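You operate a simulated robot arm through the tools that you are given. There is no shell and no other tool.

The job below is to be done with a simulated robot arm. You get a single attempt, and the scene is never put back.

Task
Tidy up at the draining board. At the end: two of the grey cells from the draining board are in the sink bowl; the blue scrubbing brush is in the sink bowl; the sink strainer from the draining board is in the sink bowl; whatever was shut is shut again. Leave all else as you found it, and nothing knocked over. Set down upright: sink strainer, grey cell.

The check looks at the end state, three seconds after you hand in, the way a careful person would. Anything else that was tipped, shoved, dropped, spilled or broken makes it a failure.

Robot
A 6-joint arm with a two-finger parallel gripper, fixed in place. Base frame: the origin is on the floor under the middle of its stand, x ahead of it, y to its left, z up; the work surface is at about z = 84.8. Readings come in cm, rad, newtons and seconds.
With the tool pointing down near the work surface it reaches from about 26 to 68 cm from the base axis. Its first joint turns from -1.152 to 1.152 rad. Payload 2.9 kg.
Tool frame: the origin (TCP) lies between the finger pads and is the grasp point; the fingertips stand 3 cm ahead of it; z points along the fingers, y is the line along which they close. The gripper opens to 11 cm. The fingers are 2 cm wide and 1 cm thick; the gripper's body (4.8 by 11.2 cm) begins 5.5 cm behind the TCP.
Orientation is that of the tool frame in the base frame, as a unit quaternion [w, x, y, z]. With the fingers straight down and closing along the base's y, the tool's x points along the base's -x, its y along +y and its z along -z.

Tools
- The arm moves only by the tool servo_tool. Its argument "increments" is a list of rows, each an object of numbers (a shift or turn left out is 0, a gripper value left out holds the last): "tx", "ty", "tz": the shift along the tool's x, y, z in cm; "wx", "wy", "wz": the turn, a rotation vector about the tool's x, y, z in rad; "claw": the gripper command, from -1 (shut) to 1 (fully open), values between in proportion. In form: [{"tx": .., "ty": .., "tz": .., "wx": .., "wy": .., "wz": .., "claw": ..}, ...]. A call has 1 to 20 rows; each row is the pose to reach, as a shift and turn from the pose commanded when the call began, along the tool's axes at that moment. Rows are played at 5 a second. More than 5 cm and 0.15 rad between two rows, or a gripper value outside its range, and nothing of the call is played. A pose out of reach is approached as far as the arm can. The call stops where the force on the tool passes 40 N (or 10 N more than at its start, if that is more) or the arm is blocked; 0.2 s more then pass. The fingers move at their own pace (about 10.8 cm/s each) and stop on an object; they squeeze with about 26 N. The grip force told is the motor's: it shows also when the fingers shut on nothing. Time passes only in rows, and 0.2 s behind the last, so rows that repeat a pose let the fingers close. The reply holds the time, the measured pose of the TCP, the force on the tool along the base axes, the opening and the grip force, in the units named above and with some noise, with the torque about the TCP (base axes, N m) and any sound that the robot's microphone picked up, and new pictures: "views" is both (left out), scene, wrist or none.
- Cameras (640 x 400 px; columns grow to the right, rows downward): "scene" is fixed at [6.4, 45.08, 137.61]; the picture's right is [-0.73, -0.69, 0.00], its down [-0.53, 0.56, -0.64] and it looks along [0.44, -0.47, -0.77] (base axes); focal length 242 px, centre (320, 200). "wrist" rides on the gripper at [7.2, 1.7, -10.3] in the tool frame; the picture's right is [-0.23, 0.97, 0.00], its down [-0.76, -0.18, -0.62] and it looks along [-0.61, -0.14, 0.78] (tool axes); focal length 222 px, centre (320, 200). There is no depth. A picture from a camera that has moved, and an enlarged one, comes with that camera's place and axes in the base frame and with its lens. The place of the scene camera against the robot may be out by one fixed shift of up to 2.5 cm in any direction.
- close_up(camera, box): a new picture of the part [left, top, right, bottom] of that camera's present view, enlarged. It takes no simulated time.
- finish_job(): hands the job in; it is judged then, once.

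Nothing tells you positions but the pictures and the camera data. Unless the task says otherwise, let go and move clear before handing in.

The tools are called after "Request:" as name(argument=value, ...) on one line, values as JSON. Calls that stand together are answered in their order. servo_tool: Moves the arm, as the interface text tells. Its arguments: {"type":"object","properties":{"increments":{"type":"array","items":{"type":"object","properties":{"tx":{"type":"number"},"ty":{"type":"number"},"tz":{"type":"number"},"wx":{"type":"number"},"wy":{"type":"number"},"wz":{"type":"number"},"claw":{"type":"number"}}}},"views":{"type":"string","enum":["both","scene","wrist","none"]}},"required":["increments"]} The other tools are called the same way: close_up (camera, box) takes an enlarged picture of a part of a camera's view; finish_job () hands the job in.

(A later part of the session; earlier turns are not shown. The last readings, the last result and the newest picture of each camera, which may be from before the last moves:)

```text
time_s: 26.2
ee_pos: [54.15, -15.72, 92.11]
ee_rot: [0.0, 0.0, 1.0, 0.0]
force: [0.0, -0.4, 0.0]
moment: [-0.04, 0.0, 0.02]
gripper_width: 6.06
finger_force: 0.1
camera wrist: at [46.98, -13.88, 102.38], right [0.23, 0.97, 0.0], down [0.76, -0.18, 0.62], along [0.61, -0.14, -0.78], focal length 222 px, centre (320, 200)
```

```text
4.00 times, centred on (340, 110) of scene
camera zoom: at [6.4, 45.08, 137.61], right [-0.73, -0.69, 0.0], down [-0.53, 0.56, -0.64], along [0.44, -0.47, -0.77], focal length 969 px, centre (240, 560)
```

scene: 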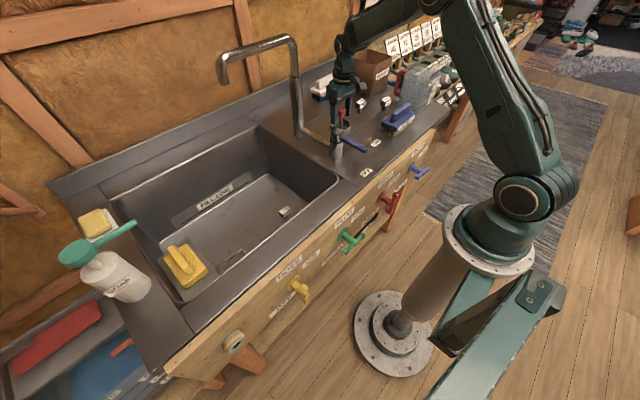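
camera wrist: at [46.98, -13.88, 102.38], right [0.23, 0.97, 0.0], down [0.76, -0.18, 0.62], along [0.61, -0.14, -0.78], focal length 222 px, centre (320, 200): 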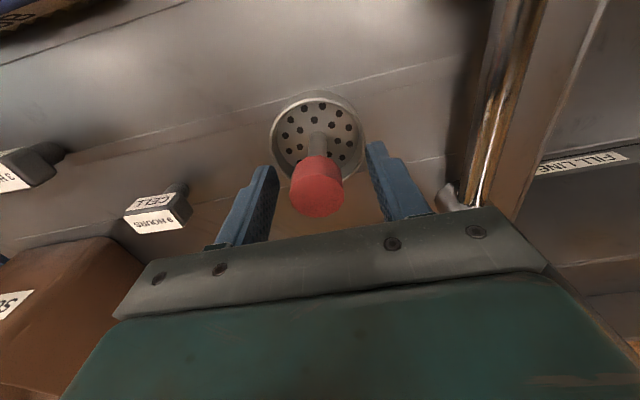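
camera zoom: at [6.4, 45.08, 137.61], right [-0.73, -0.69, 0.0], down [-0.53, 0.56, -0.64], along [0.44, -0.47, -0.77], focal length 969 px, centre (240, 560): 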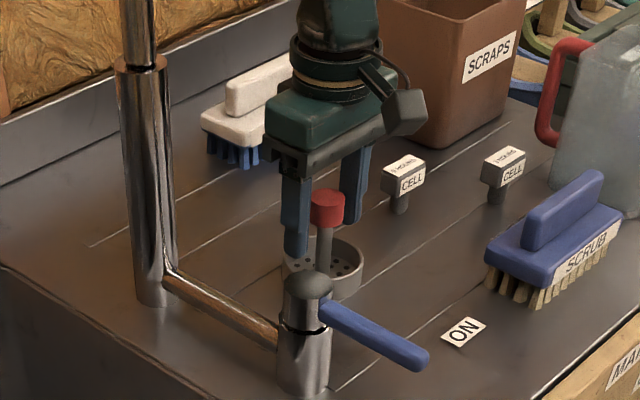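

The knob sits centred between the pads with the tips clear of the cup rim. Closing and lifting a little.

Request:
servo_tool(increments=[{"claw": -1}, {"claw": -1}, {"claw": -1}, {"claw": -1}, {"claw": -1}, {"tz": -1, "claw": -1}, {"tz": -2.5, "claw": -1}, {"tz": -2.5, "claw": -1}])

Request:
close_up(camera="wrist", box=[230, 70, 430, 240])

Request:
close_up(camera="scene", box=[280, 60, 400, 160])

```text
time_s: 28.0
ee_pos: [54.06, -15.66, 94.67]
ee_rot: [0.0, 0.0, 1.0, 0.0]
force: [0.6, -0.1, -0.9]
moment: [-0.02, 0.01, -0.02]
gripper_width: 2.91
finger_force: 26.0
camera wrist: at [46.92, -13.86, 104.91], right [0.23, 0.97, 0.0], down [0.76, -0.18, 0.62], along [0.61, -0.14, -0.78], focal length 222 px, centre (320, 200)
```

scene: 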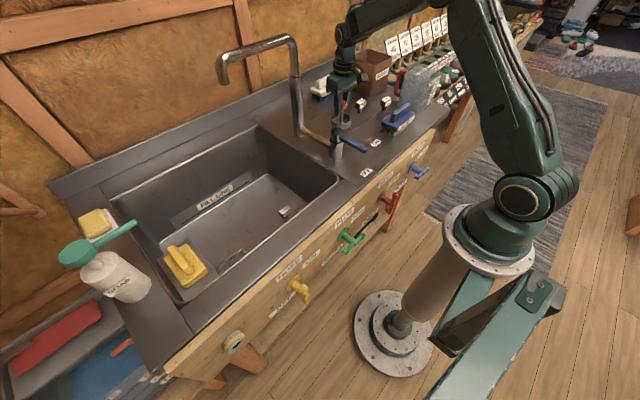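
wrist: 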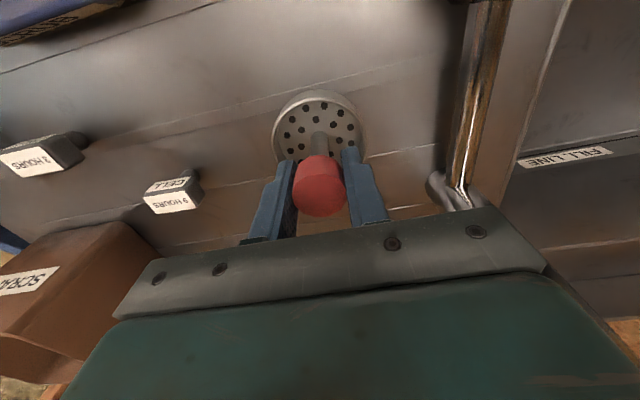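

```text
2.35 times, centred on (330, 155) of wrist
camera zoom: at [46.92, -13.86, 104.91], right [0.23, 0.97, 0.0], down [0.76, -0.18, 0.62], along [0.61, -0.14, -0.78], focal length 523 px, centre (296, 306)
```

zoom: 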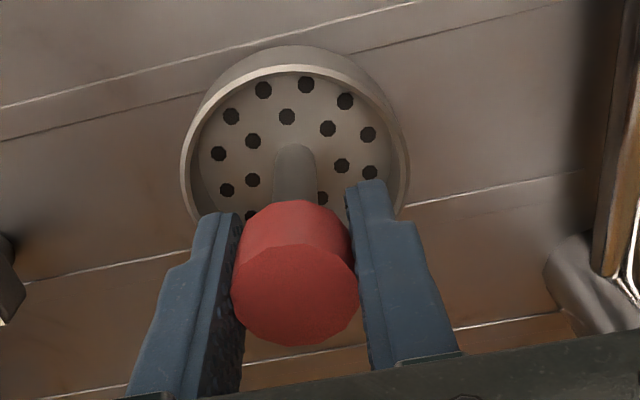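

```text
4.00 times, centred on (340, 110) of scene
camera zoom: at [6.4, 45.08, 137.61], right [-0.73, -0.69, 0.0], down [-0.53, 0.56, -0.64], along [0.44, -0.47, -0.77], focal length 969 px, centre (240, 560)
```

zoom: 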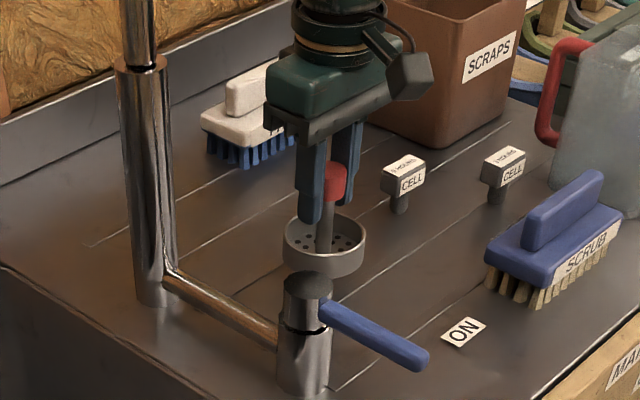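

The strainer is held by its knob and hangs level. I'll lift high over the tap, carry it across, and descend into the bowl beside the first cell.

Request:
servo_tool(increments=[{"tz": -4}, {"tz": -8}, {"tz": -11, "tx": 2}, {"tz": -14, "tx": 5}, {"tz": -14, "tx": 6, "ty": 3.5}, {"tz": -14, "tx": 6, "ty": 7.5}, {"tz": -14, "tx": 6, "ty": 11.5}, {"tz": -14, "tx": 6, "ty": 15.5}, {"tz": -14, "tx": 6, "ty": 19.5}, {"tz": -14, "tx": 6, "ty": 23.5}, {"tz": -14, "tx": 6, "ty": 27.5}, {"tz": -14, "tx": 5, "ty": 31.5}, {"tz": -14, "tx": 3, "ty": 34.5}, {"tz": -12, "tx": 0.5, "ty": 36.6}, {"tz": -9, "tx": 0, "ty": 36.6}, {"tz": -9, "tx": 0, "ty": 36.6}])

```text
time_s: 31.4
ee_pos: [54.2, 21.04, 103.59]
ee_rot: [0.0, -0.001, 1.0, 0.0]
force: [0.3, 0.1, -1.8]
moment: [0.0, -0.05, -0.01]
gripper_width: 2.92
finger_force: 26.2
camera wrist: at [47.1, 22.81, 113.95], right [0.23, 0.97, 0.0], down [0.76, -0.18, 0.62], along [0.61, -0.14, -0.78], focal length 222 px, centre (320, 200)
```

scene: 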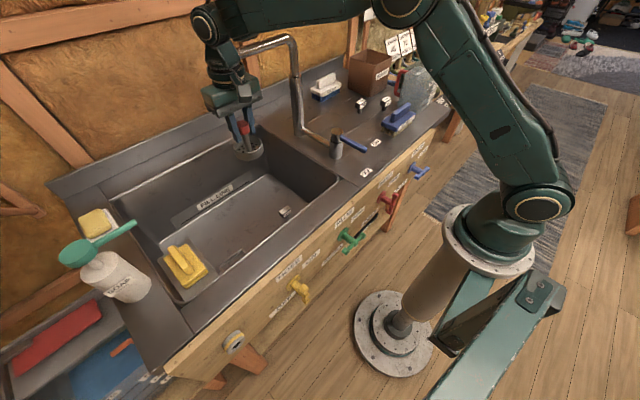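
wrist: 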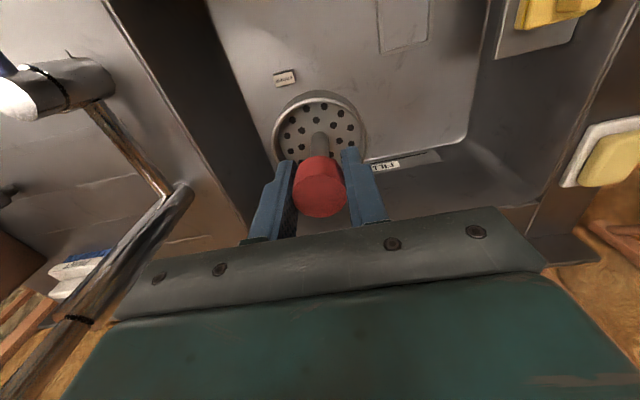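

The strainer hangs over the bowl, clear of the spout. I'll continue straight down to z≈77, then shift forward and right to its spot.

Request:
servo_tool(increments=[{"tz": 4}, {"tz": 8}, {"tz": 12}, {"tz": 16}, {"tz": 20}, {"tz": 24}, {"tz": 26.6}, {"tz": 26.6}])

```text
time_s: 33.2
ee_pos: [54.02, 20.93, 77.18]
ee_rot: [0.0, 0.001, 1.0, 0.0]
force: [1.0, -0.2, -2.1]
moment: [0.0, -0.01, 0.01]
gripper_width: 2.91
finger_force: 25.6
camera wrist: at [46.92, 22.68, 87.41], right [0.23, 0.97, 0.0], down [0.76, -0.18, 0.62], along [0.61, -0.14, -0.78], focal length 222 px, centre (320, 200)
```

scene: 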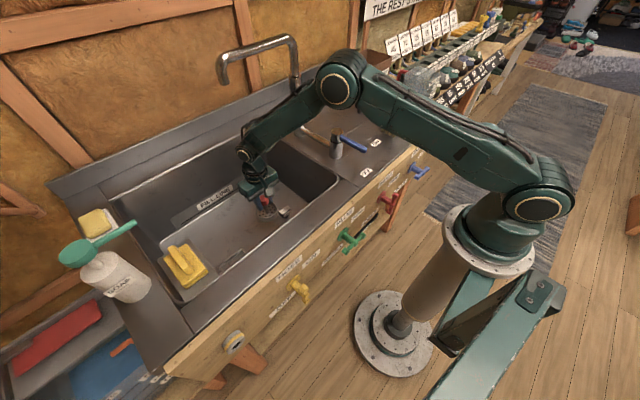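
wrist: 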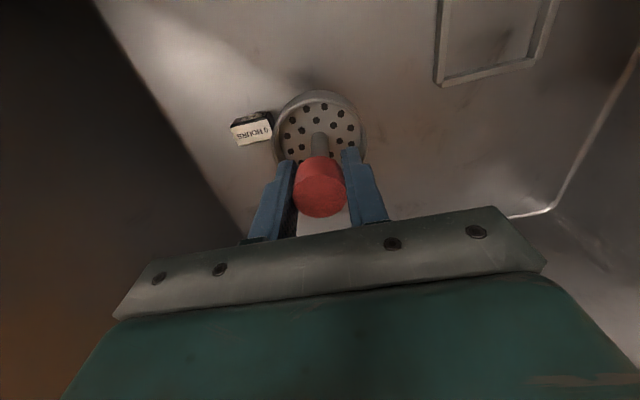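

I'll move forward first, then right, keeping the strainer above and past the first cell.

Request:
servo_tool(increments=[{"tx": -3.5}, {"tx": -7}, {"tx": -7.5, "ty": -3}, {"tx": -7.5, "ty": -6}, {"tx": -7.5, "ty": -7.5}, {"tx": -7.5, "ty": -7.5, "tz": 3}, {"tx": -7.5, "ty": -7.5, "tz": 6}, {"tx": -7.5, "ty": -7.5, "tz": 7.5}, {"tx": -7.5, "ty": -7.5, "tz": 7.5}])

Request:
close_up(camera="scene", box=[220, 100, 340, 220])

```text
time_s: 35.2
ee_pos: [61.69, 13.64, 69.44]
ee_rot: [0.0, -0.001, 1.0, 0.0]
force: [0.0, 0.5, -0.4]
moment: [0.02, -0.02, 0.02]
gripper_width: 2.9
finger_force: 25.8
camera wrist: at [54.5, 15.32, 79.73], right [0.23, 0.97, 0.0], down [0.76, -0.18, 0.62], along [0.61, -0.14, -0.78], focal length 222 px, centre (320, 200)
```

scene: 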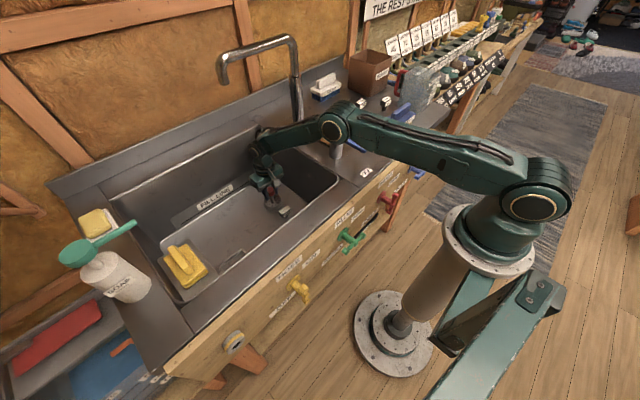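
wrist: 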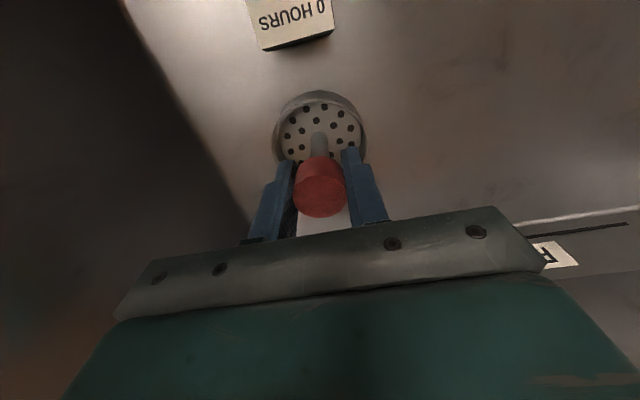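

```text
3.33 times, centred on (280, 160) of scene
camera zoom: at [6.4, 45.08, 137.61], right [-0.73, -0.69, 0.0], down [-0.53, 0.56, -0.64], along [0.44, -0.47, -0.77], focal length 808 px, centre (453, 333)
```

zoom: 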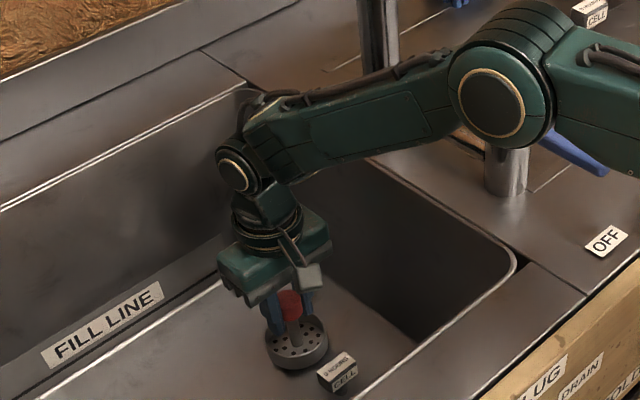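

The strainer is beside and beyond the first cell with clear space. I'll lower the last bit in fine steps watching force.

Request:
servo_tool(increments=[{"tz": 0.2}, {"tz": 0.4}, {"tz": 0.6}, {"tz": 0.8}, {"tz": 0.8}], views="none")

```text
time_s: 36.4
ee_pos: [61.61, 13.51, 68.69]
ee_rot: [0.0, 0.0, 1.0, 0.001]
force: [-0.5, 0.3, -1.0]
moment: [-0.03, -0.01, -0.03]
gripper_width: 2.9
finger_force: 25.9
```

Request:
servo_tool(increments=[{"tz": 0.15}, {"tz": 0.3}, {"tz": 0.4}, {"tz": 0.4}], views="none")

```text
time_s: 37.4
ee_pos: [61.63, 13.34, 68.26]
ee_rot: [0.0, 0.001, 1.0, 0.0]
force: [-0.4, -0.3, -0.7]
moment: [0.03, -0.01, -0.04]
gripper_width: 2.9
finger_force: 26.2
```

Request:
servo_tool(increments=[{"tz": 0.1}, {"tz": 0.2}, {"tz": 0.3}, {"tz": 0.3}], views="none")

```text
time_s: 38.4
ee_pos: [61.64, 13.4, 68.06]
ee_rot: [0.0, 0.001, 1.0, 0.001]
force: [-1.0, -0.7, 5.1]
moment: [-0.02, 0.13, -0.02]
gripper_width: 2.9
finger_force: 26.2
```

Light contact (5 N): the strainer is on the floor. I'll open the fingers a little and check.

Request:
servo_tool(increments=[{"claw": -0.4}, {"claw": -0.1}, {"claw": 0.0}, {"claw": 0.0}])

Request:
close_up(camera="wrist", box=[230, 70, 430, 240])

Request:
close_up(camera="scene", box=[220, 140, 340, 220])

```text
time_s: 39.4
ee_pos: [61.56, 13.52, 68.0]
ee_rot: [0.0, 0.0, 1.0, 0.001]
force: [0.3, 0.0, -0.3]
moment: [0.01, -0.02, -0.03]
gripper_width: 5.49
finger_force: 0.1
camera wrist: at [54.42, 15.22, 78.29], right [0.23, 0.97, 0.0], down [0.76, -0.18, 0.62], along [0.61, -0.14, -0.78], focal length 222 px, centre (320, 200)
```

scene: 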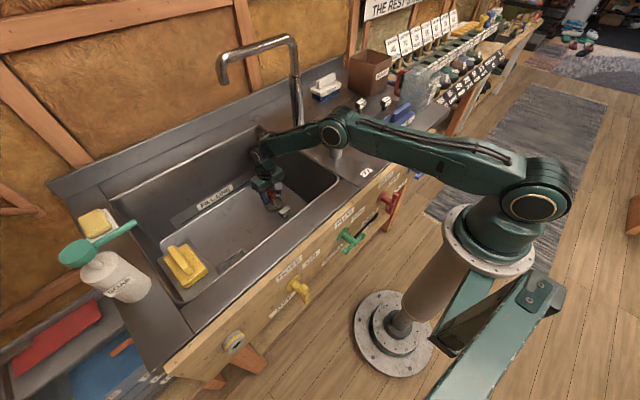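
wrist: 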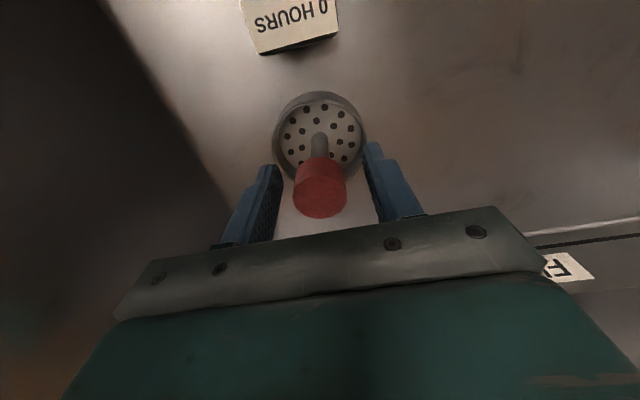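

```text
2.35 times, centred on (330, 155) of wrist
camera zoom: at [54.42, 15.22, 78.29], right [0.23, 0.97, 0.0], down [0.76, -0.18, 0.62], along [0.61, -0.14, -0.78], focal length 523 px, centre (296, 306)
```

zoom: 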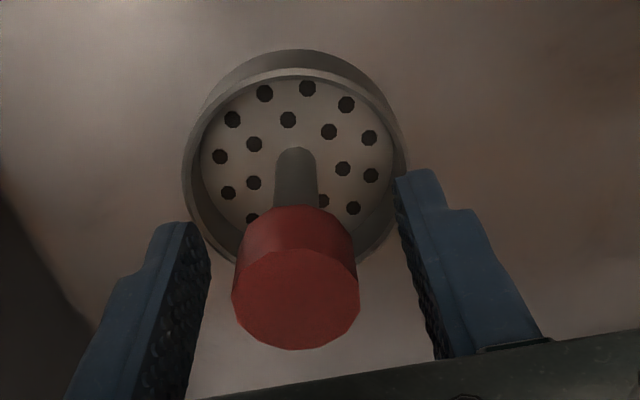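

```text
5.00 times, centred on (280, 180) of scene
camera zoom: at [6.4, 45.08, 137.61], right [-0.73, -0.69, 0.0], down [-0.53, 0.56, -0.64], along [0.44, -0.47, -0.77], focal length 1211 px, centre (520, 300)
```

zoom: 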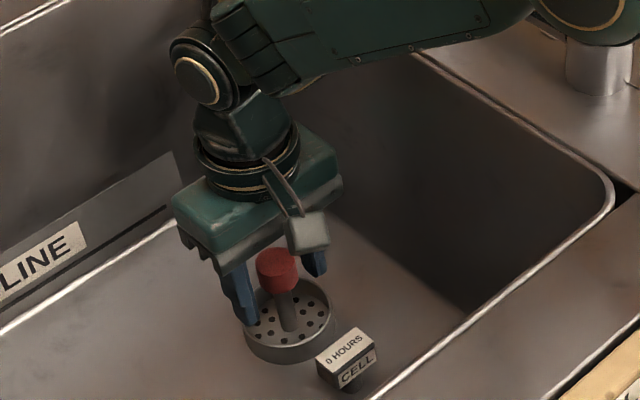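

The strainer stands upright next to the first cell. I'll back off up and out of the bowl.

Request:
servo_tool(increments=[{"tz": -2}, {"tz": -5}, {"tz": -9}, {"tz": -12, "tx": 2}, {"tz": -14, "tx": 5.5}, {"tz": -18, "tx": 7.5}, {"tz": -22, "tx": 8}, {"tz": -26, "tx": 8}, {"tz": -30, "tx": 8.5}, {"tz": -34, "tx": 10}, {"tz": -38, "tx": 12}, {"tz": -40, "tx": 13.5, "ty": -3}, {"tz": -40, "tx": 13.5, "ty": -7}, {"tz": -40, "tx": 13.5, "ty": -11}, {"tz": -40, "tx": 13.5, "ty": -15}, {"tz": -40, "tx": 13.5, "ty": -19}, {"tz": -40, "tx": 13.5, "ty": -23}, {"tz": -40, "tx": 13.5, "ty": -27}, {"tz": -40, "tx": 13.5, "ty": -31}, {"tz": -40, "tx": 13.5, "ty": -35}])

```text
time_s: 43.6
ee_pos: [47.89, -21.5, 107.92]
ee_rot: [0.0, -0.001, 1.0, 0.0]
force: [-0.5, -0.1, -0.1]
moment: [0.02, 0.05, 0.0]
gripper_width: 5.49
finger_force: 0.0
camera wrist: at [40.84, -19.76, 118.21], right [0.23, 0.97, 0.0], down [0.76, -0.18, 0.62], along [0.61, -0.14, -0.78], focal length 222 px, centre (320, 200)
```

scene: 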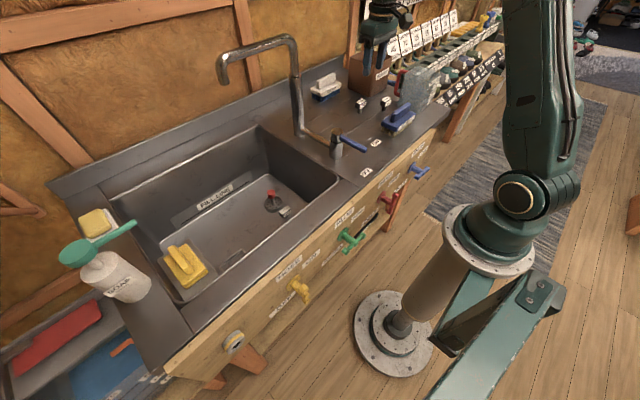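
wrist: 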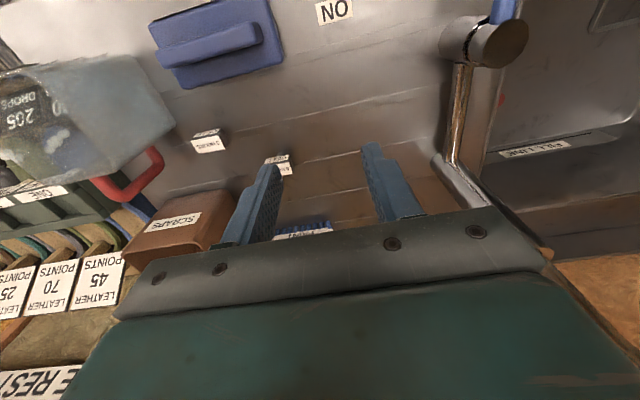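

The bowl now holds the strainer and the first cell, both upright. Next is the 9 HOURS cell near (56.3,-29.7); I'll line up above it.

Request:
servo_tool(increments=[{"tx": -2, "ty": -3}, {"tx": -4.5, "ty": -6}, {"tx": -7.5, "ty": -8}, {"tx": -8.2, "ty": -8.1, "tz": 3}, {"tx": -8.2, "ty": -8.1, "tz": 6}, {"tx": -8.2, "ty": -8.1, "tz": 9}, {"tx": -8.2, "ty": -8.1, "tz": 9}])

Request:
close_up(camera="wrist", box=[230, 80, 430, 220])

Request:
close_up(camera="scene", box=[310, 40, 450, 150])

Request:
close_up(camera="scene", box=[220, 160, 320, 240])

```text
time_s: 45.2
ee_pos: [56.34, -29.77, 98.93]
ee_rot: [0.0, 0.001, 1.0, -0.001]
force: [0.0, 0.1, -0.5]
moment: [0.02, 0.01, 0.03]
gripper_width: 5.5
finger_force: 0.1
camera wrist: at [49.22, -28.03, 109.33], right [0.23, 0.97, 0.0], down [0.76, -0.18, 0.62], along [0.61, -0.14, -0.78], focal length 222 px, centre (320, 200)
```

scene: 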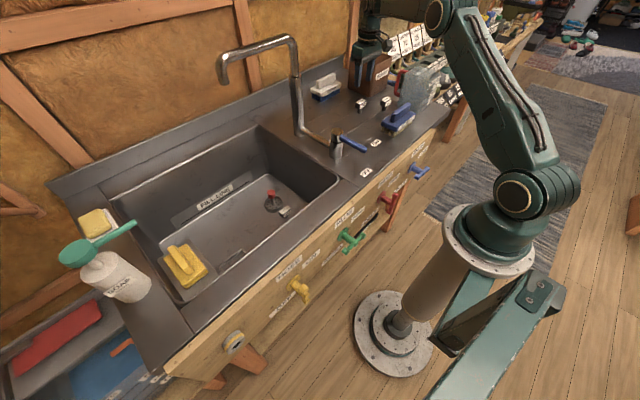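
wrist: 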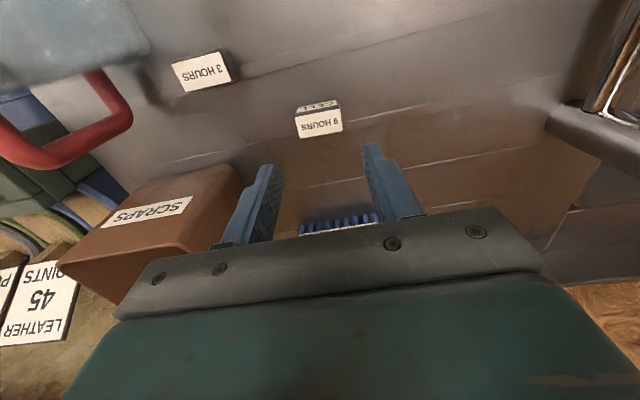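

```text
2.86 times, centred on (330, 150) of wrist
camera zoom: at [49.22, -28.03, 109.33], right [0.23, 0.97, 0.0], down [0.76, -0.18, 0.62], along [0.61, -0.14, -0.78], focal length 635 px, centre (291, 343)
```

zoom: 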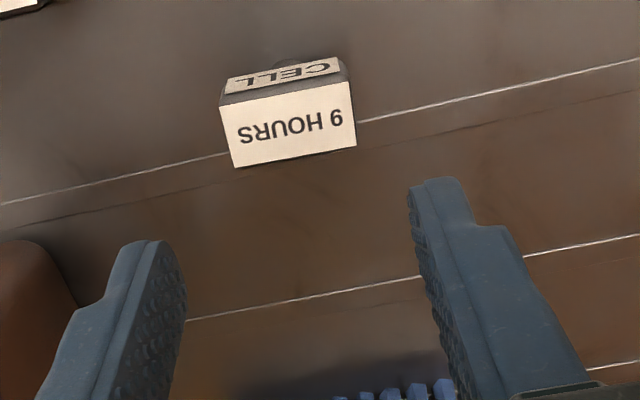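

```text
3.64 times, centred on (380, 95) of scene
camera zoom: at [6.4, 45.08, 137.61], right [-0.73, -0.69, 0.0], down [-0.53, 0.56, -0.64], along [0.44, -0.47, -0.77], focal length 881 px, centre (102, 582)
```

zoom: 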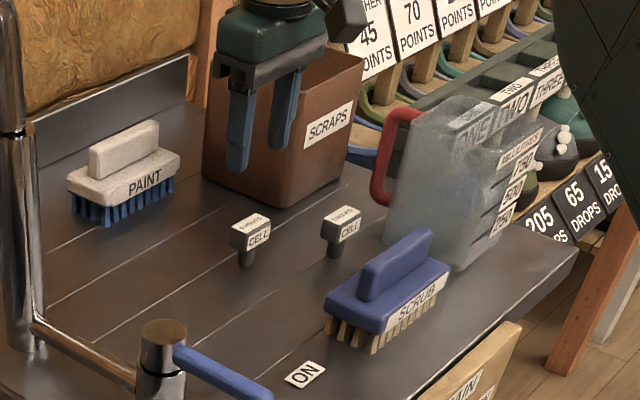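

```text
5.00 times, centred on (270, 200) of scene
camera zoom: at [6.4, 45.08, 137.61], right [-0.73, -0.69, 0.0], down [-0.53, 0.56, -0.64], along [0.44, -0.47, -0.77], focal length 1211 px, centre (570, 200)
```

zoom: 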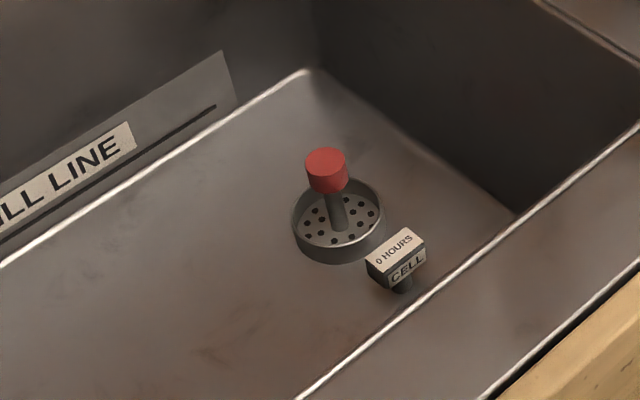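

Both placed items stand well in the bowl. The 9 HOURS cell is centred at about (56.2,-29.7) with almost no yaw, so I'll go down on it.

Request:
servo_tool(increments=[{"tx": 0.12, "ty": 0.05, "tz": 2, "claw": 0.25}, {"tx": 0.12, "ty": 0.05, "tz": 4.5}, {"tx": 0.12, "ty": 0.05, "tz": 7}, {"tx": 0.12, "ty": 0.05, "tz": 9}, {"tx": 0.12, "ty": 0.05, "tz": 10.3}, {"tx": 0.12, "ty": 0.05, "tz": 10.3}])

Request:
close_up(camera="wrist", box=[220, 110, 440, 250])

```text
time_s: 46.6
ee_pos: [56.14, -29.72, 88.63]
ee_rot: [0.001, 0.0, 1.0, 0.0]
force: [0.2, 0.4, 0.3]
moment: [-0.05, 0.02, -0.02]
gripper_width: 6.86
finger_force: 0.1
camera wrist: at [49.06, -27.96, 98.94], right [0.23, 0.97, 0.0], down [0.76, -0.18, 0.62], along [0.61, -0.14, -0.78], focal length 222 px, centre (320, 200)
```

scene: 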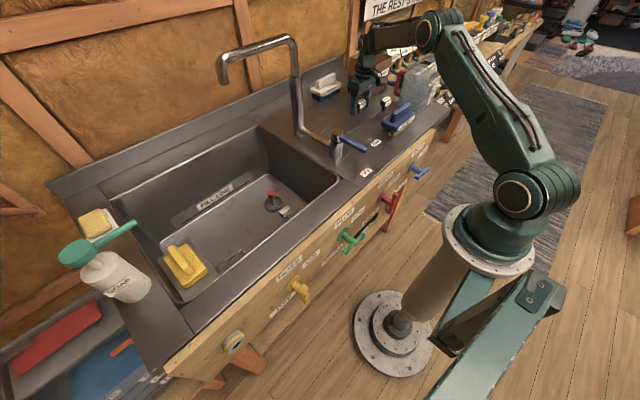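
wrist: 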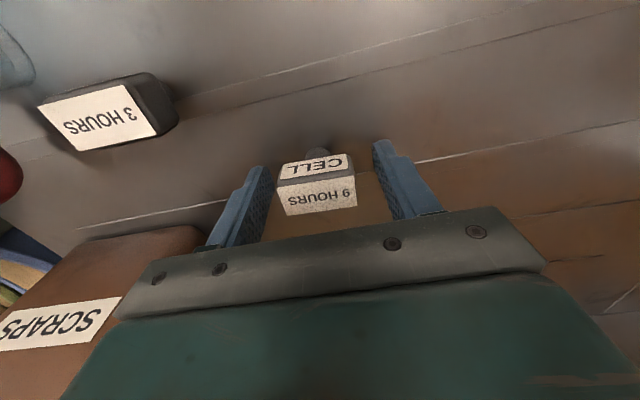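

```text
2.86 times, centred on (330, 180) of wrist
camera zoom: at [49.06, -27.96, 98.94], right [0.23, 0.97, 0.0], down [0.76, -0.18, 0.62], along [0.61, -0.14, -0.78], focal length 635 px, centre (291, 257)
```

zoom: 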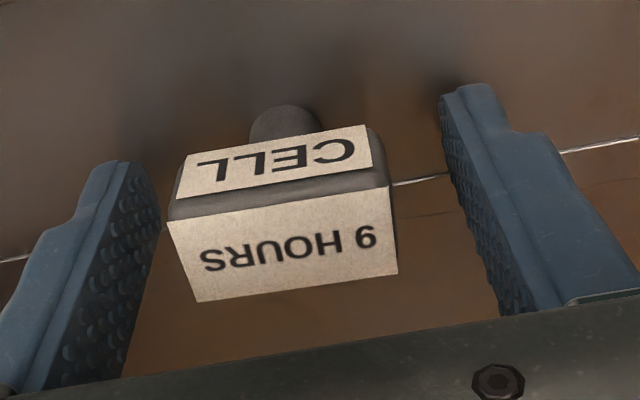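

The 9 HOURS cell is between the fingers. Closing and lifting.

Request:
servo_tool(increments=[{"ty": -0.12}, {"ty": -0.12, "claw": -1}, {"ty": -0.12, "claw": -1}, {"ty": -0.12, "claw": -1}, {"ty": -0.12, "claw": -1}, {"ty": -0.12, "claw": -1}, {"ty": -0.12, "tz": -1.5}, {"ty": -0.12, "tz": -3.5}, {"ty": -0.12, "tz": -3.5}])

Request:
close_up(camera="wrist", box=[220, 110, 440, 250])

```text
time_s: 48.6
ee_pos: [56.19, -29.81, 92.03]
ee_rot: [0.0, 0.0, 1.0, -0.001]
force: [-0.2, 0.2, -0.6]
moment: [-0.03, -0.01, 0.02]
gripper_width: 4.13
finger_force: 25.8
camera wrist: at [49.03, -27.98, 102.4], right [0.23, 0.97, 0.0], down [0.76, -0.18, 0.62], along [0.61, -0.14, -0.78], focal length 222 px, centre (320, 200)
```

scene: 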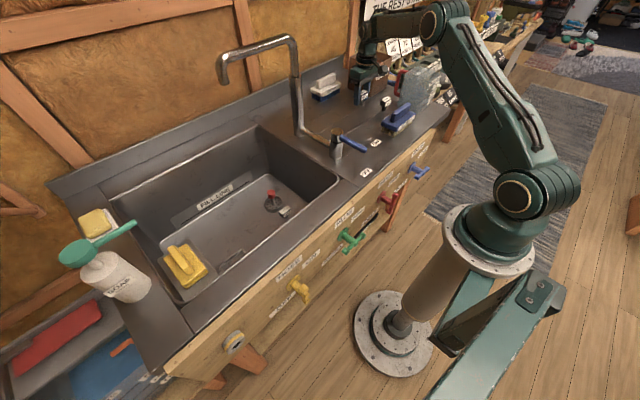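
wrist: 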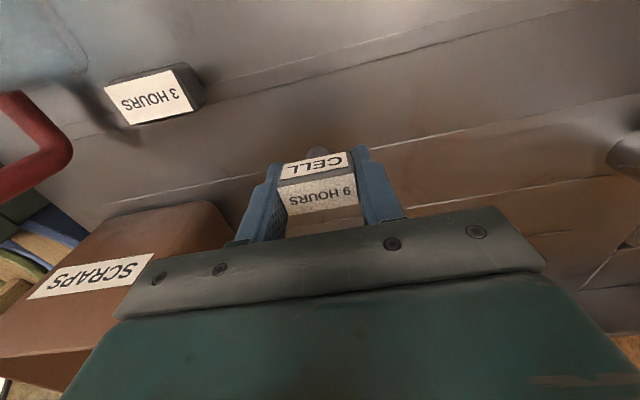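

```text
2.86 times, centred on (330, 180) of wrist
camera zoom: at [49.03, -27.98, 102.4], right [0.23, 0.97, 0.0], down [0.76, -0.18, 0.62], along [0.61, -0.14, -0.78], focal length 635 px, centre (291, 257)
```

zoom: 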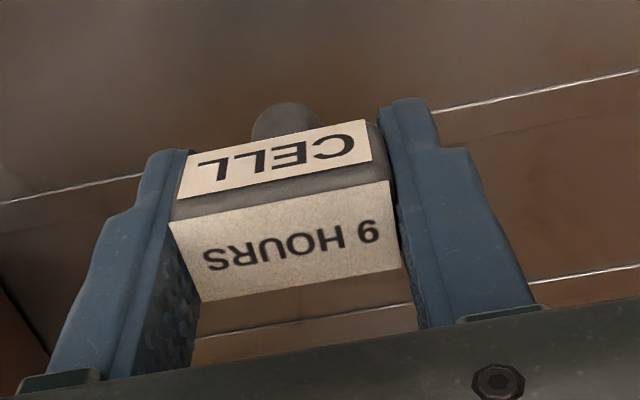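

The 9 HOURS cell is held cleanly. I'll lift and carry it over the bowl along the same safe route.

Request:
servo_tool(increments=[{"tz": -4}, {"tz": -8, "tx": 2}, {"tz": -12, "tx": 4.5}, {"tz": -15.8, "tx": 7}, {"tz": -15.8, "tx": 8.1, "ty": 3.5}, {"tz": -15.8, "tx": 8.1, "ty": 7.7}, {"tz": -15.8, "tx": 8.1, "ty": 12}, {"tz": -15.8, "tx": 8.1, "ty": 16.3}, {"tz": -15.8, "tx": 8.1, "ty": 20.6}, {"tz": -15.8, "tx": 8.1, "ty": 24.9}, {"tz": -15.8, "tx": 8.1, "ty": 29.2}, {"tz": -15.8, "tx": 8.1, "ty": 33.5}, {"tz": -15.8, "tx": 8.1, "ty": 37.8}, {"tz": -15.8, "tx": 8.1, "ty": 42}, {"tz": -15.8, "tx": 7, "ty": 46}, {"tz": -15.8, "tx": 5, "ty": 49.5}, {"tz": -13, "tx": 2.5, "ty": 51.2}, {"tz": -10, "tx": 2.1, "ty": 51.2}, {"tz": -6, "tx": 2.1, "ty": 51.2}, {"tz": -2, "tx": 2.1, "ty": 51.2}])

```text
time_s: 52.8
ee_pos: [54.22, 21.41, 94.24]
ee_rot: [0.0, 0.0, 1.0, -0.001]
force: [0.1, -0.6, -0.3]
moment: [-0.01, 0.03, -0.02]
gripper_width: 4.12
finger_force: 26.5
camera wrist: at [47.02, 23.2, 104.55], right [0.23, 0.97, 0.0], down [0.76, -0.18, 0.62], along [0.61, -0.14, -0.78], focal length 222 px, centre (320, 200)
```

scene: 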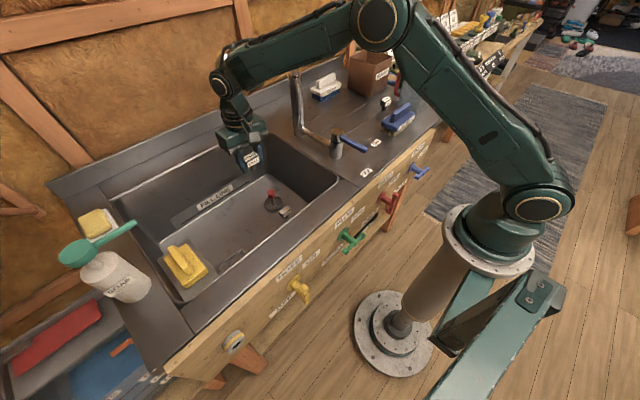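
wrist: 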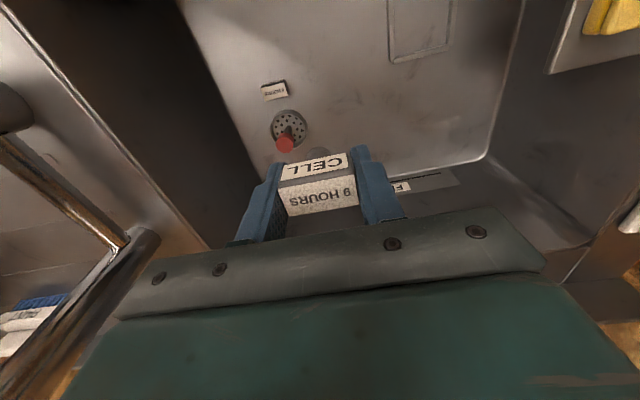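

Over the target spot at (54,21.4); both placed items are clear of the descent path. Lowering to just above the floor.

Request:
servo_tool(increments=[{"tz": 4}, {"tz": 8}, {"tz": 12}, {"tz": 16}, {"tz": 20}, {"tz": 23}, {"tz": 26}, {"tz": 28}, {"tz": 28.7}, {"tz": 28.7}])

Request:
close_up(camera="wrist", box=[160, 60, 480, 260])

```text
time_s: 55.0
ee_pos: [53.91, 21.48, 65.6]
ee_rot: [0.0, 0.0, 1.0, 0.0]
force: [0.2, -1.1, -0.8]
moment: [-0.01, 0.0, 0.01]
gripper_width: 4.11
finger_force: 26.0
camera wrist: at [46.88, 23.22, 75.84], right [0.23, 0.97, 0.0], down [0.76, -0.18, 0.62], along [0.61, -0.14, -0.78], focal length 222 px, centre (320, 200)
```

scene: 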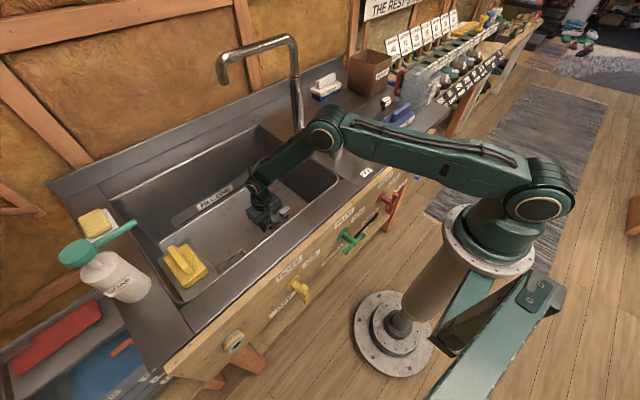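
wrist: 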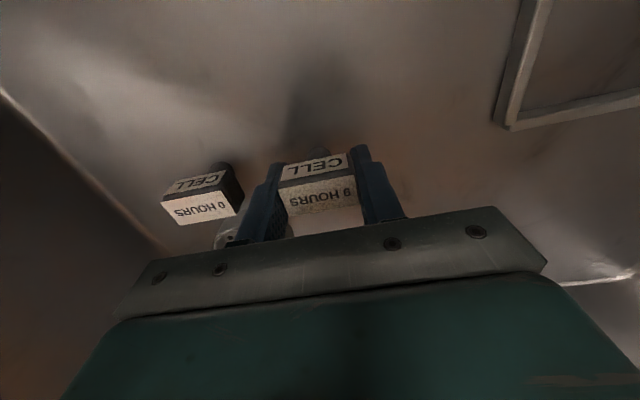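

```text
2.00 times, centred on (320, 160) of wrist
camera zoom: at [46.88, 23.22, 75.84], right [0.23, 0.97, 0.0], down [0.76, -0.18, 0.62], along [0.61, -0.14, -0.78], focal length 444 px, centre (320, 280)
```

zoom: 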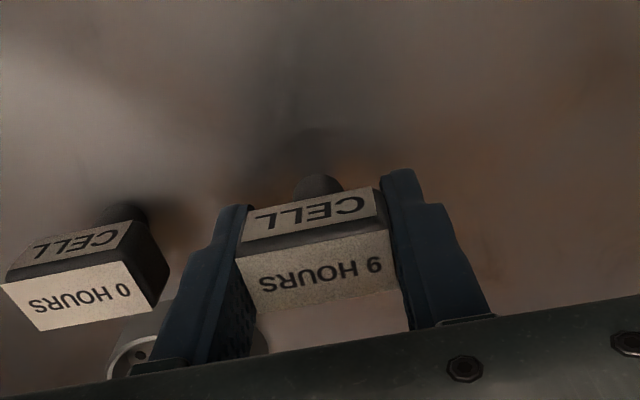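

There is enough gap to the first cell. Fine lowering to contact now.

Request:
servo_tool(increments=[{"tz": 0.2}, {"tz": 0.4}, {"tz": 0.6}, {"tz": 0.75}, {"tz": 0.75}], views="none")

```text
time_s: 56.2
ee_pos: [54.02, 21.47, 64.61]
ee_rot: [0.0, 0.0, 1.0, 0.001]
force: [0.1, -0.3, -0.6]
moment: [-0.01, 0.03, -0.01]
gripper_width: 4.13
finger_force: 25.7
```

Request:
servo_tool(increments=[{"tz": 0.1}, {"tz": 0.2}, {"tz": 0.25}, {"tz": 0.25}], views="none")

```text
time_s: 57.2
ee_pos: [54.12, 21.52, 64.58]
ee_rot: [0.001, 0.0, 1.0, 0.0]
force: [-3.2, -2.8, 13.7]
moment: [-0.13, 0.14, -0.02]
gripper_width: 4.12
finger_force: 25.7
```

Contact at 14 N. I'll ease up a hair and release gently.

Request:
servo_tool(increments=[{"tz": -0.1}, {"tz": -0.1}, {"tz": -0.1, "claw": -0.15}, {"tz": -0.1, "claw": 0.0}, {"tz": -0.1, "claw": 0.0}])

Request:
close_up(camera="wrist", box=[160, 60, 480, 260])

```text
time_s: 58.4
ee_pos: [54.03, 21.44, 64.58]
ee_rot: [-0.001, 0.0, 1.0, 0.001]
force: [-0.3, -0.2, 0.1]
moment: [0.0, -0.01, -0.03]
gripper_width: 5.48
finger_force: 0.1
camera wrist: at [46.95, 23.24, 74.93], right [0.23, 0.97, 0.0], down [0.76, -0.18, 0.62], along [0.61, -0.14, -0.78], focal length 222 px, centre (320, 200)
```

scene: 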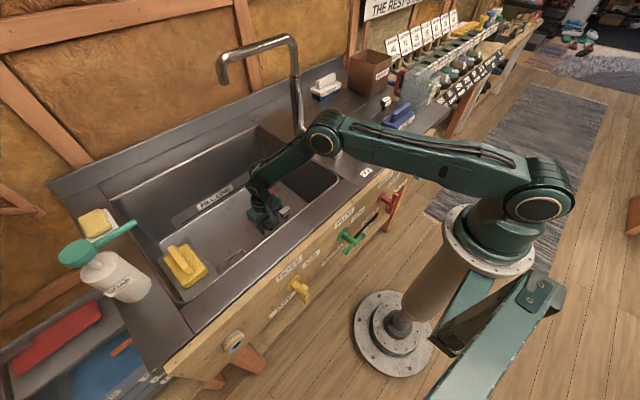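
wrist: 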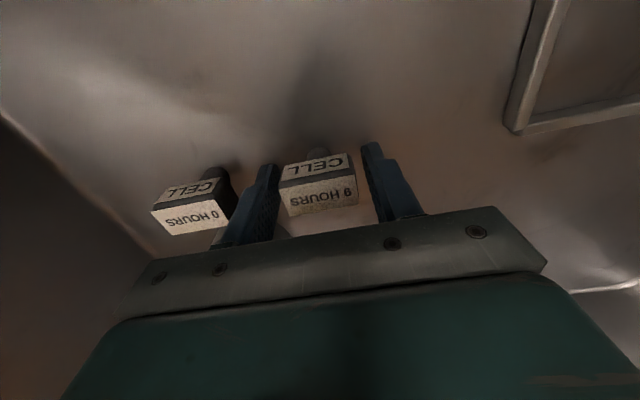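

```text
2.00 times, centred on (320, 160) of wrist
camera zoom: at [46.95, 23.24, 74.93], right [0.23, 0.97, 0.0], down [0.76, -0.18, 0.62], along [0.61, -0.14, -0.78], focal length 444 px, centre (320, 280)
```

zoom: 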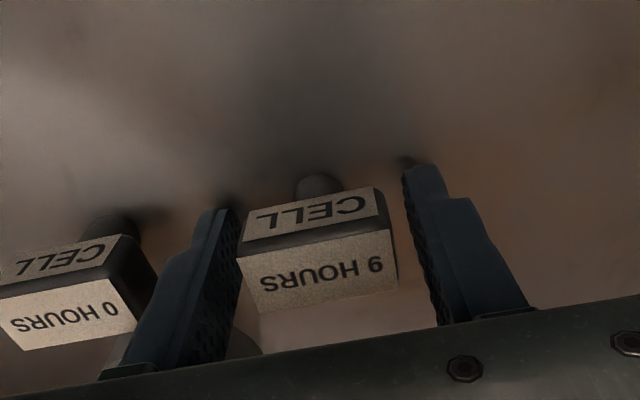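

Both cells stand upright. I'll rise straight out of the bowl and head towards the brush, whose handle I put at about (40.3,-31), top near z 91.8.

Request:
servo_tool(increments=[{"tz": -1.5}, {"tz": -4}, {"tz": -8}, {"tz": -12}, {"tz": -16}, {"tz": -20}, {"tz": -24}, {"tz": -28}, {"tz": -32, "tx": 1}, {"tz": -36, "tx": 3}, {"tz": -40, "tx": 5}, {"tz": -43.4, "tx": 6}, {"tz": -43.4, "tx": 7, "ty": -4}, {"tz": -43.4, "tx": 8, "ty": -8}, {"tz": -43.4, "tx": 9, "ty": -12}, {"tz": -43.4, "tx": 10, "ty": -16}, {"tz": -43.4, "tx": 11, "ty": -20}, {"tz": -43.4, "tx": 12, "ty": -24}, {"tz": -43.4, "tx": 13, "ty": -28}, {"tz": -43.4, "tx": 13.5, "ty": -32}])

Request:
close_up(camera="scene", box=[220, 160, 320, 240])

Request:
close_up(camera="scene", box=[340, 70, 460, 150])

```text
time_s: 62.6
ee_pos: [40.7, -10.48, 108.04]
ee_rot: [0.0, -0.001, 1.0, 0.0]
force: [-0.2, -0.4, -0.3]
moment: [0.06, -0.02, 0.01]
gripper_width: 5.49
finger_force: 0.0
camera wrist: at [33.59, -8.74, 118.36], right [0.23, 0.97, 0.0], down [0.76, -0.18, 0.62], along [0.61, -0.14, -0.78], focal length 222 px, centre (320, 200)
```

scene: 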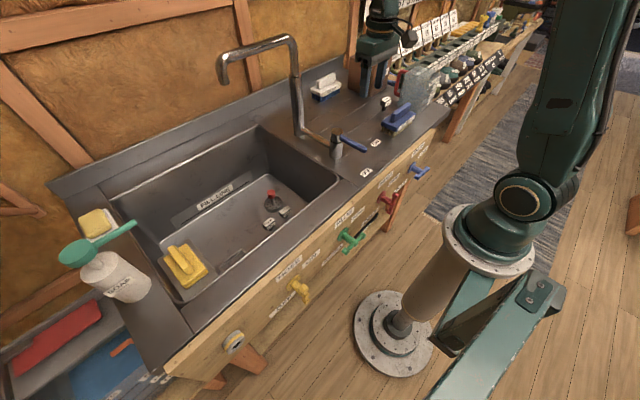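
wrist: 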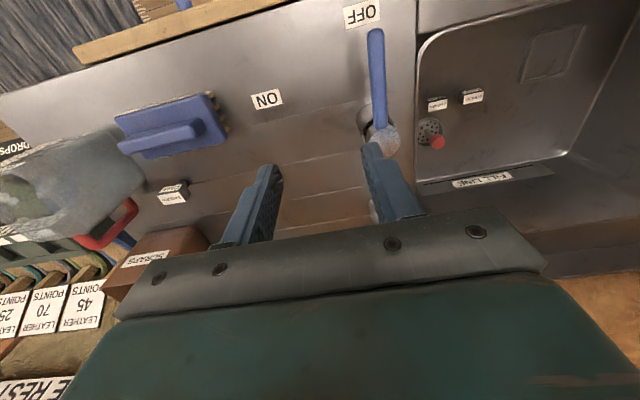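

```text
5.00 times, centred on (270, 200) of scene
camera zoom: at [6.39, 45.09, 137.61], right [-0.73, -0.69, 0.0], down [-0.53, 0.56, -0.64], along [0.44, -0.47, -0.77], focal length 1211 px, centre (570, 200)
```

zoom: 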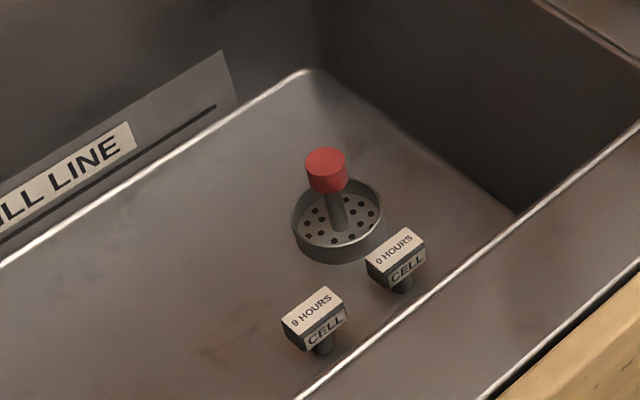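

```text
5.00 times, centred on (400, 110) of scene
camera zoom: at [6.39, 45.09, 137.61], right [-0.73, -0.69, 0.0], down [-0.53, 0.56, -0.64], along [0.44, -0.47, -0.77], focal length 1211 px, centre (-80, 650)
```

zoom: 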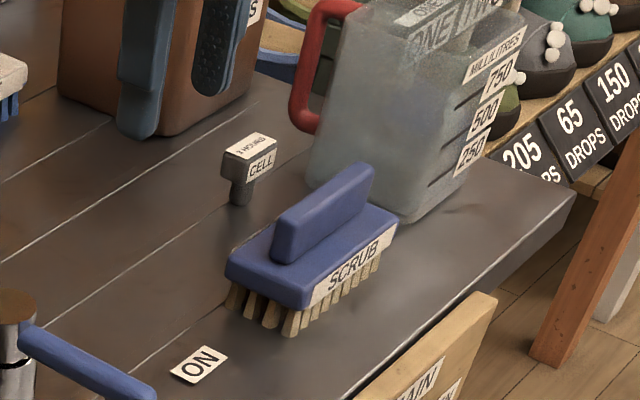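

All three placed items are upright. Now I rotate the gripper a quarter turn so it can close across the brush handle, moving over the brush at height.

Request:
servo_tool(increments=[{"ty": -2, "wz": 0.143}, {"ty": -4, "wz": 0.286}, {"ty": -6, "wz": 0.429}, {"ty": -8, "wz": 0.571}, {"ty": -10, "wz": 0.714}, {"ty": -12, "wz": 0.857}, {"ty": -14, "wz": 1.0}, {"ty": -16, "wz": 1.142}, {"ty": -18, "wz": 1.285}, {"ty": -20, "wz": 1.428, "tx": 0.2}, {"ty": -20.2, "wz": 1.5708, "tx": 0.3}, {"ty": -20.2, "wz": 1.5708, "tx": 0.3, "tz": 3}, {"ty": -20.2, "wz": 1.5708, "tx": 0.3, "tz": 5}, {"ty": -20.2, "wz": 1.5708, "tx": 0.3, "tz": 5}])

Request:
close_up(camera="wrist", box=[220, 60, 420, 220])

Request:
close_up(camera="scene", box=[330, 40, 470, 150])

```text
time_s: 65.6
ee_pos: [40.37, -30.81, 102.98]
ee_rot: [0.001, 0.707, 0.707, -0.001]
force: [0.0, 0.1, -0.9]
moment: [0.02, -0.02, -0.07]
gripper_width: 5.49
finger_force: 0.0
camera wrist: at [42.1, -23.5, 113.31], right [0.97, -0.23, 0.0], down [-0.18, -0.76, 0.62], along [-0.14, -0.61, -0.78], focal length 222 px, centre (320, 200)
```

scene: 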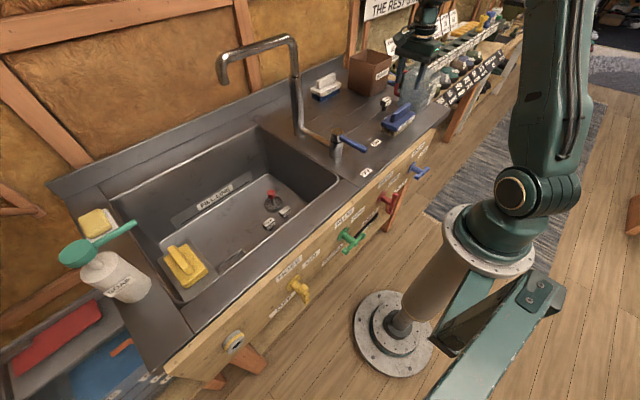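
wrist: 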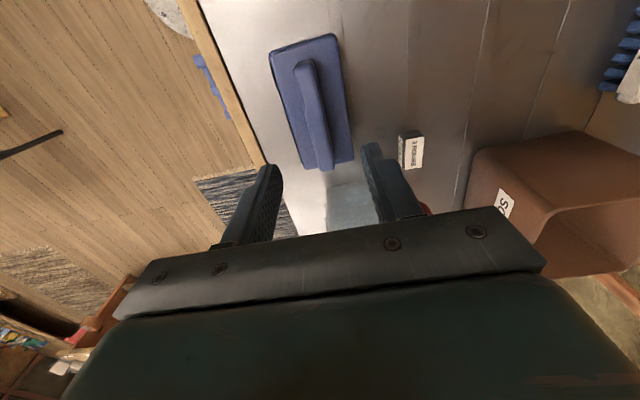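

```text
2.50 times, centred on (320, 140) of wrist
camera zoom: at [42.1, -23.5, 113.31], right [0.97, -0.23, 0.0], down [-0.18, -0.76, 0.62], along [-0.14, -0.61, -0.78], focal length 555 px, centre (320, 350)
```

zoom: 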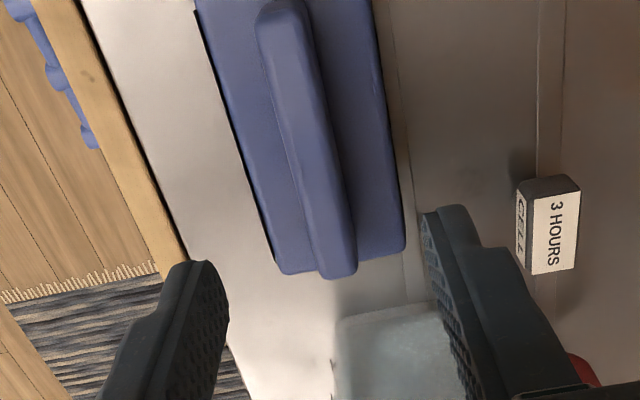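

```text
3.64 times, centred on (400, 95) of scene
camera zoom: at [6.4, 45.08, 137.61], right [-0.73, -0.69, 0.0], down [-0.53, 0.56, -0.64], along [0.44, -0.47, -0.77], focal length 881 px, centre (29, 582)
```

zoom: 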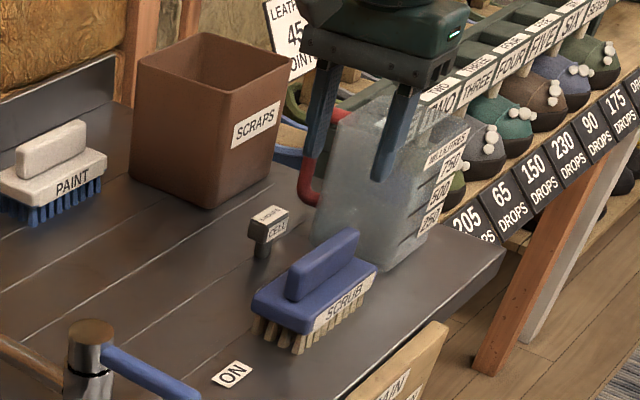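

The brush handle runs along y, about 1.8 cm thick, centred near (40.1,-30.7). I'll go down over it, staying above the plate.

Request:
servo_tool(increments=[{"ty": -0.2, "tz": 2.5}, {"ty": -0.2, "tz": 5}, {"ty": -0.2, "tz": 7.5}, {"ty": -0.2, "tz": 9.5}, {"ty": -0.2, "tz": 10}, {"ty": -0.2, "tz": 10}])

Request:
close_up(camera="wrist", box=[200, 60, 440, 230])

Request:
close_up(camera="scene", box=[350, 60, 450, 140])

```text
time_s: 67.0
ee_pos: [40.05, -30.67, 92.99]
ee_rot: [-0.001, 0.707, 0.707, 0.0]
force: [-0.5, 0.1, 0.4]
moment: [0.01, -0.03, -0.01]
gripper_width: 5.5
finger_force: 0.0
camera wrist: at [41.87, -23.43, 103.31], right [0.97, -0.23, 0.0], down [-0.18, -0.76, 0.62], along [-0.14, -0.61, -0.78], focal length 222 px, centre (320, 200)
```

scene: 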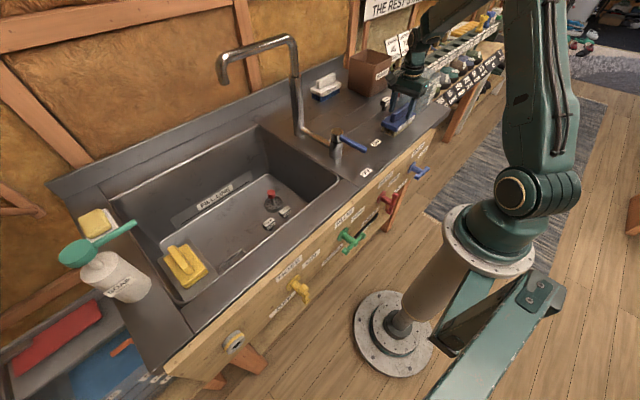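
wrist: 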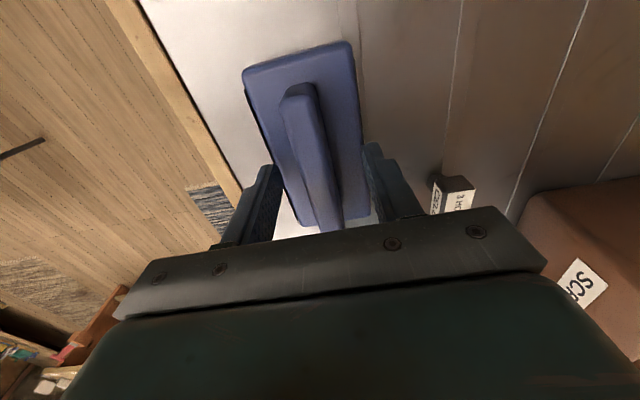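

```text
2.35 times, centred on (320, 145) of wrist
camera zoom: at [41.87, -23.43, 103.31], right [0.97, -0.23, 0.0], down [-0.18, -0.76, 0.62], along [-0.14, -0.61, -0.78], focal length 523 px, centre (320, 329)
```

zoom: 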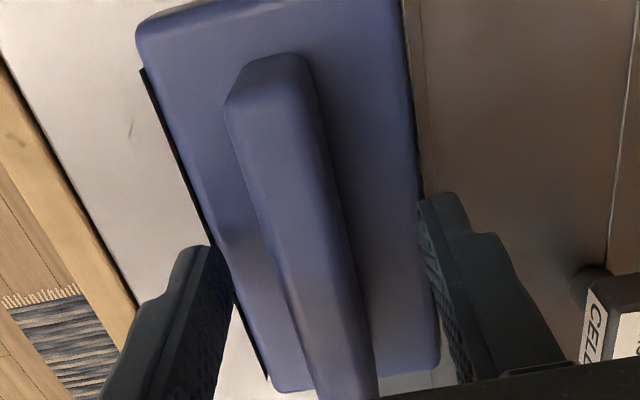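

```text
5.00 times, centred on (400, 100) of scene
camera zoom: at [6.4, 45.08, 137.61], right [-0.73, -0.69, 0.0], down [-0.53, 0.56, -0.64], along [0.44, -0.47, -0.77], focal length 1211 px, centre (-80, 700)
```

zoom: 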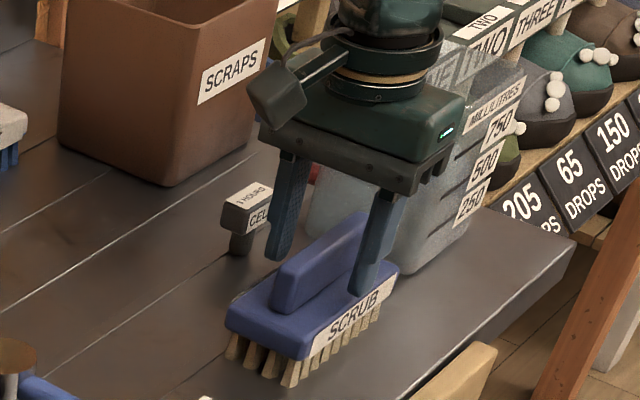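

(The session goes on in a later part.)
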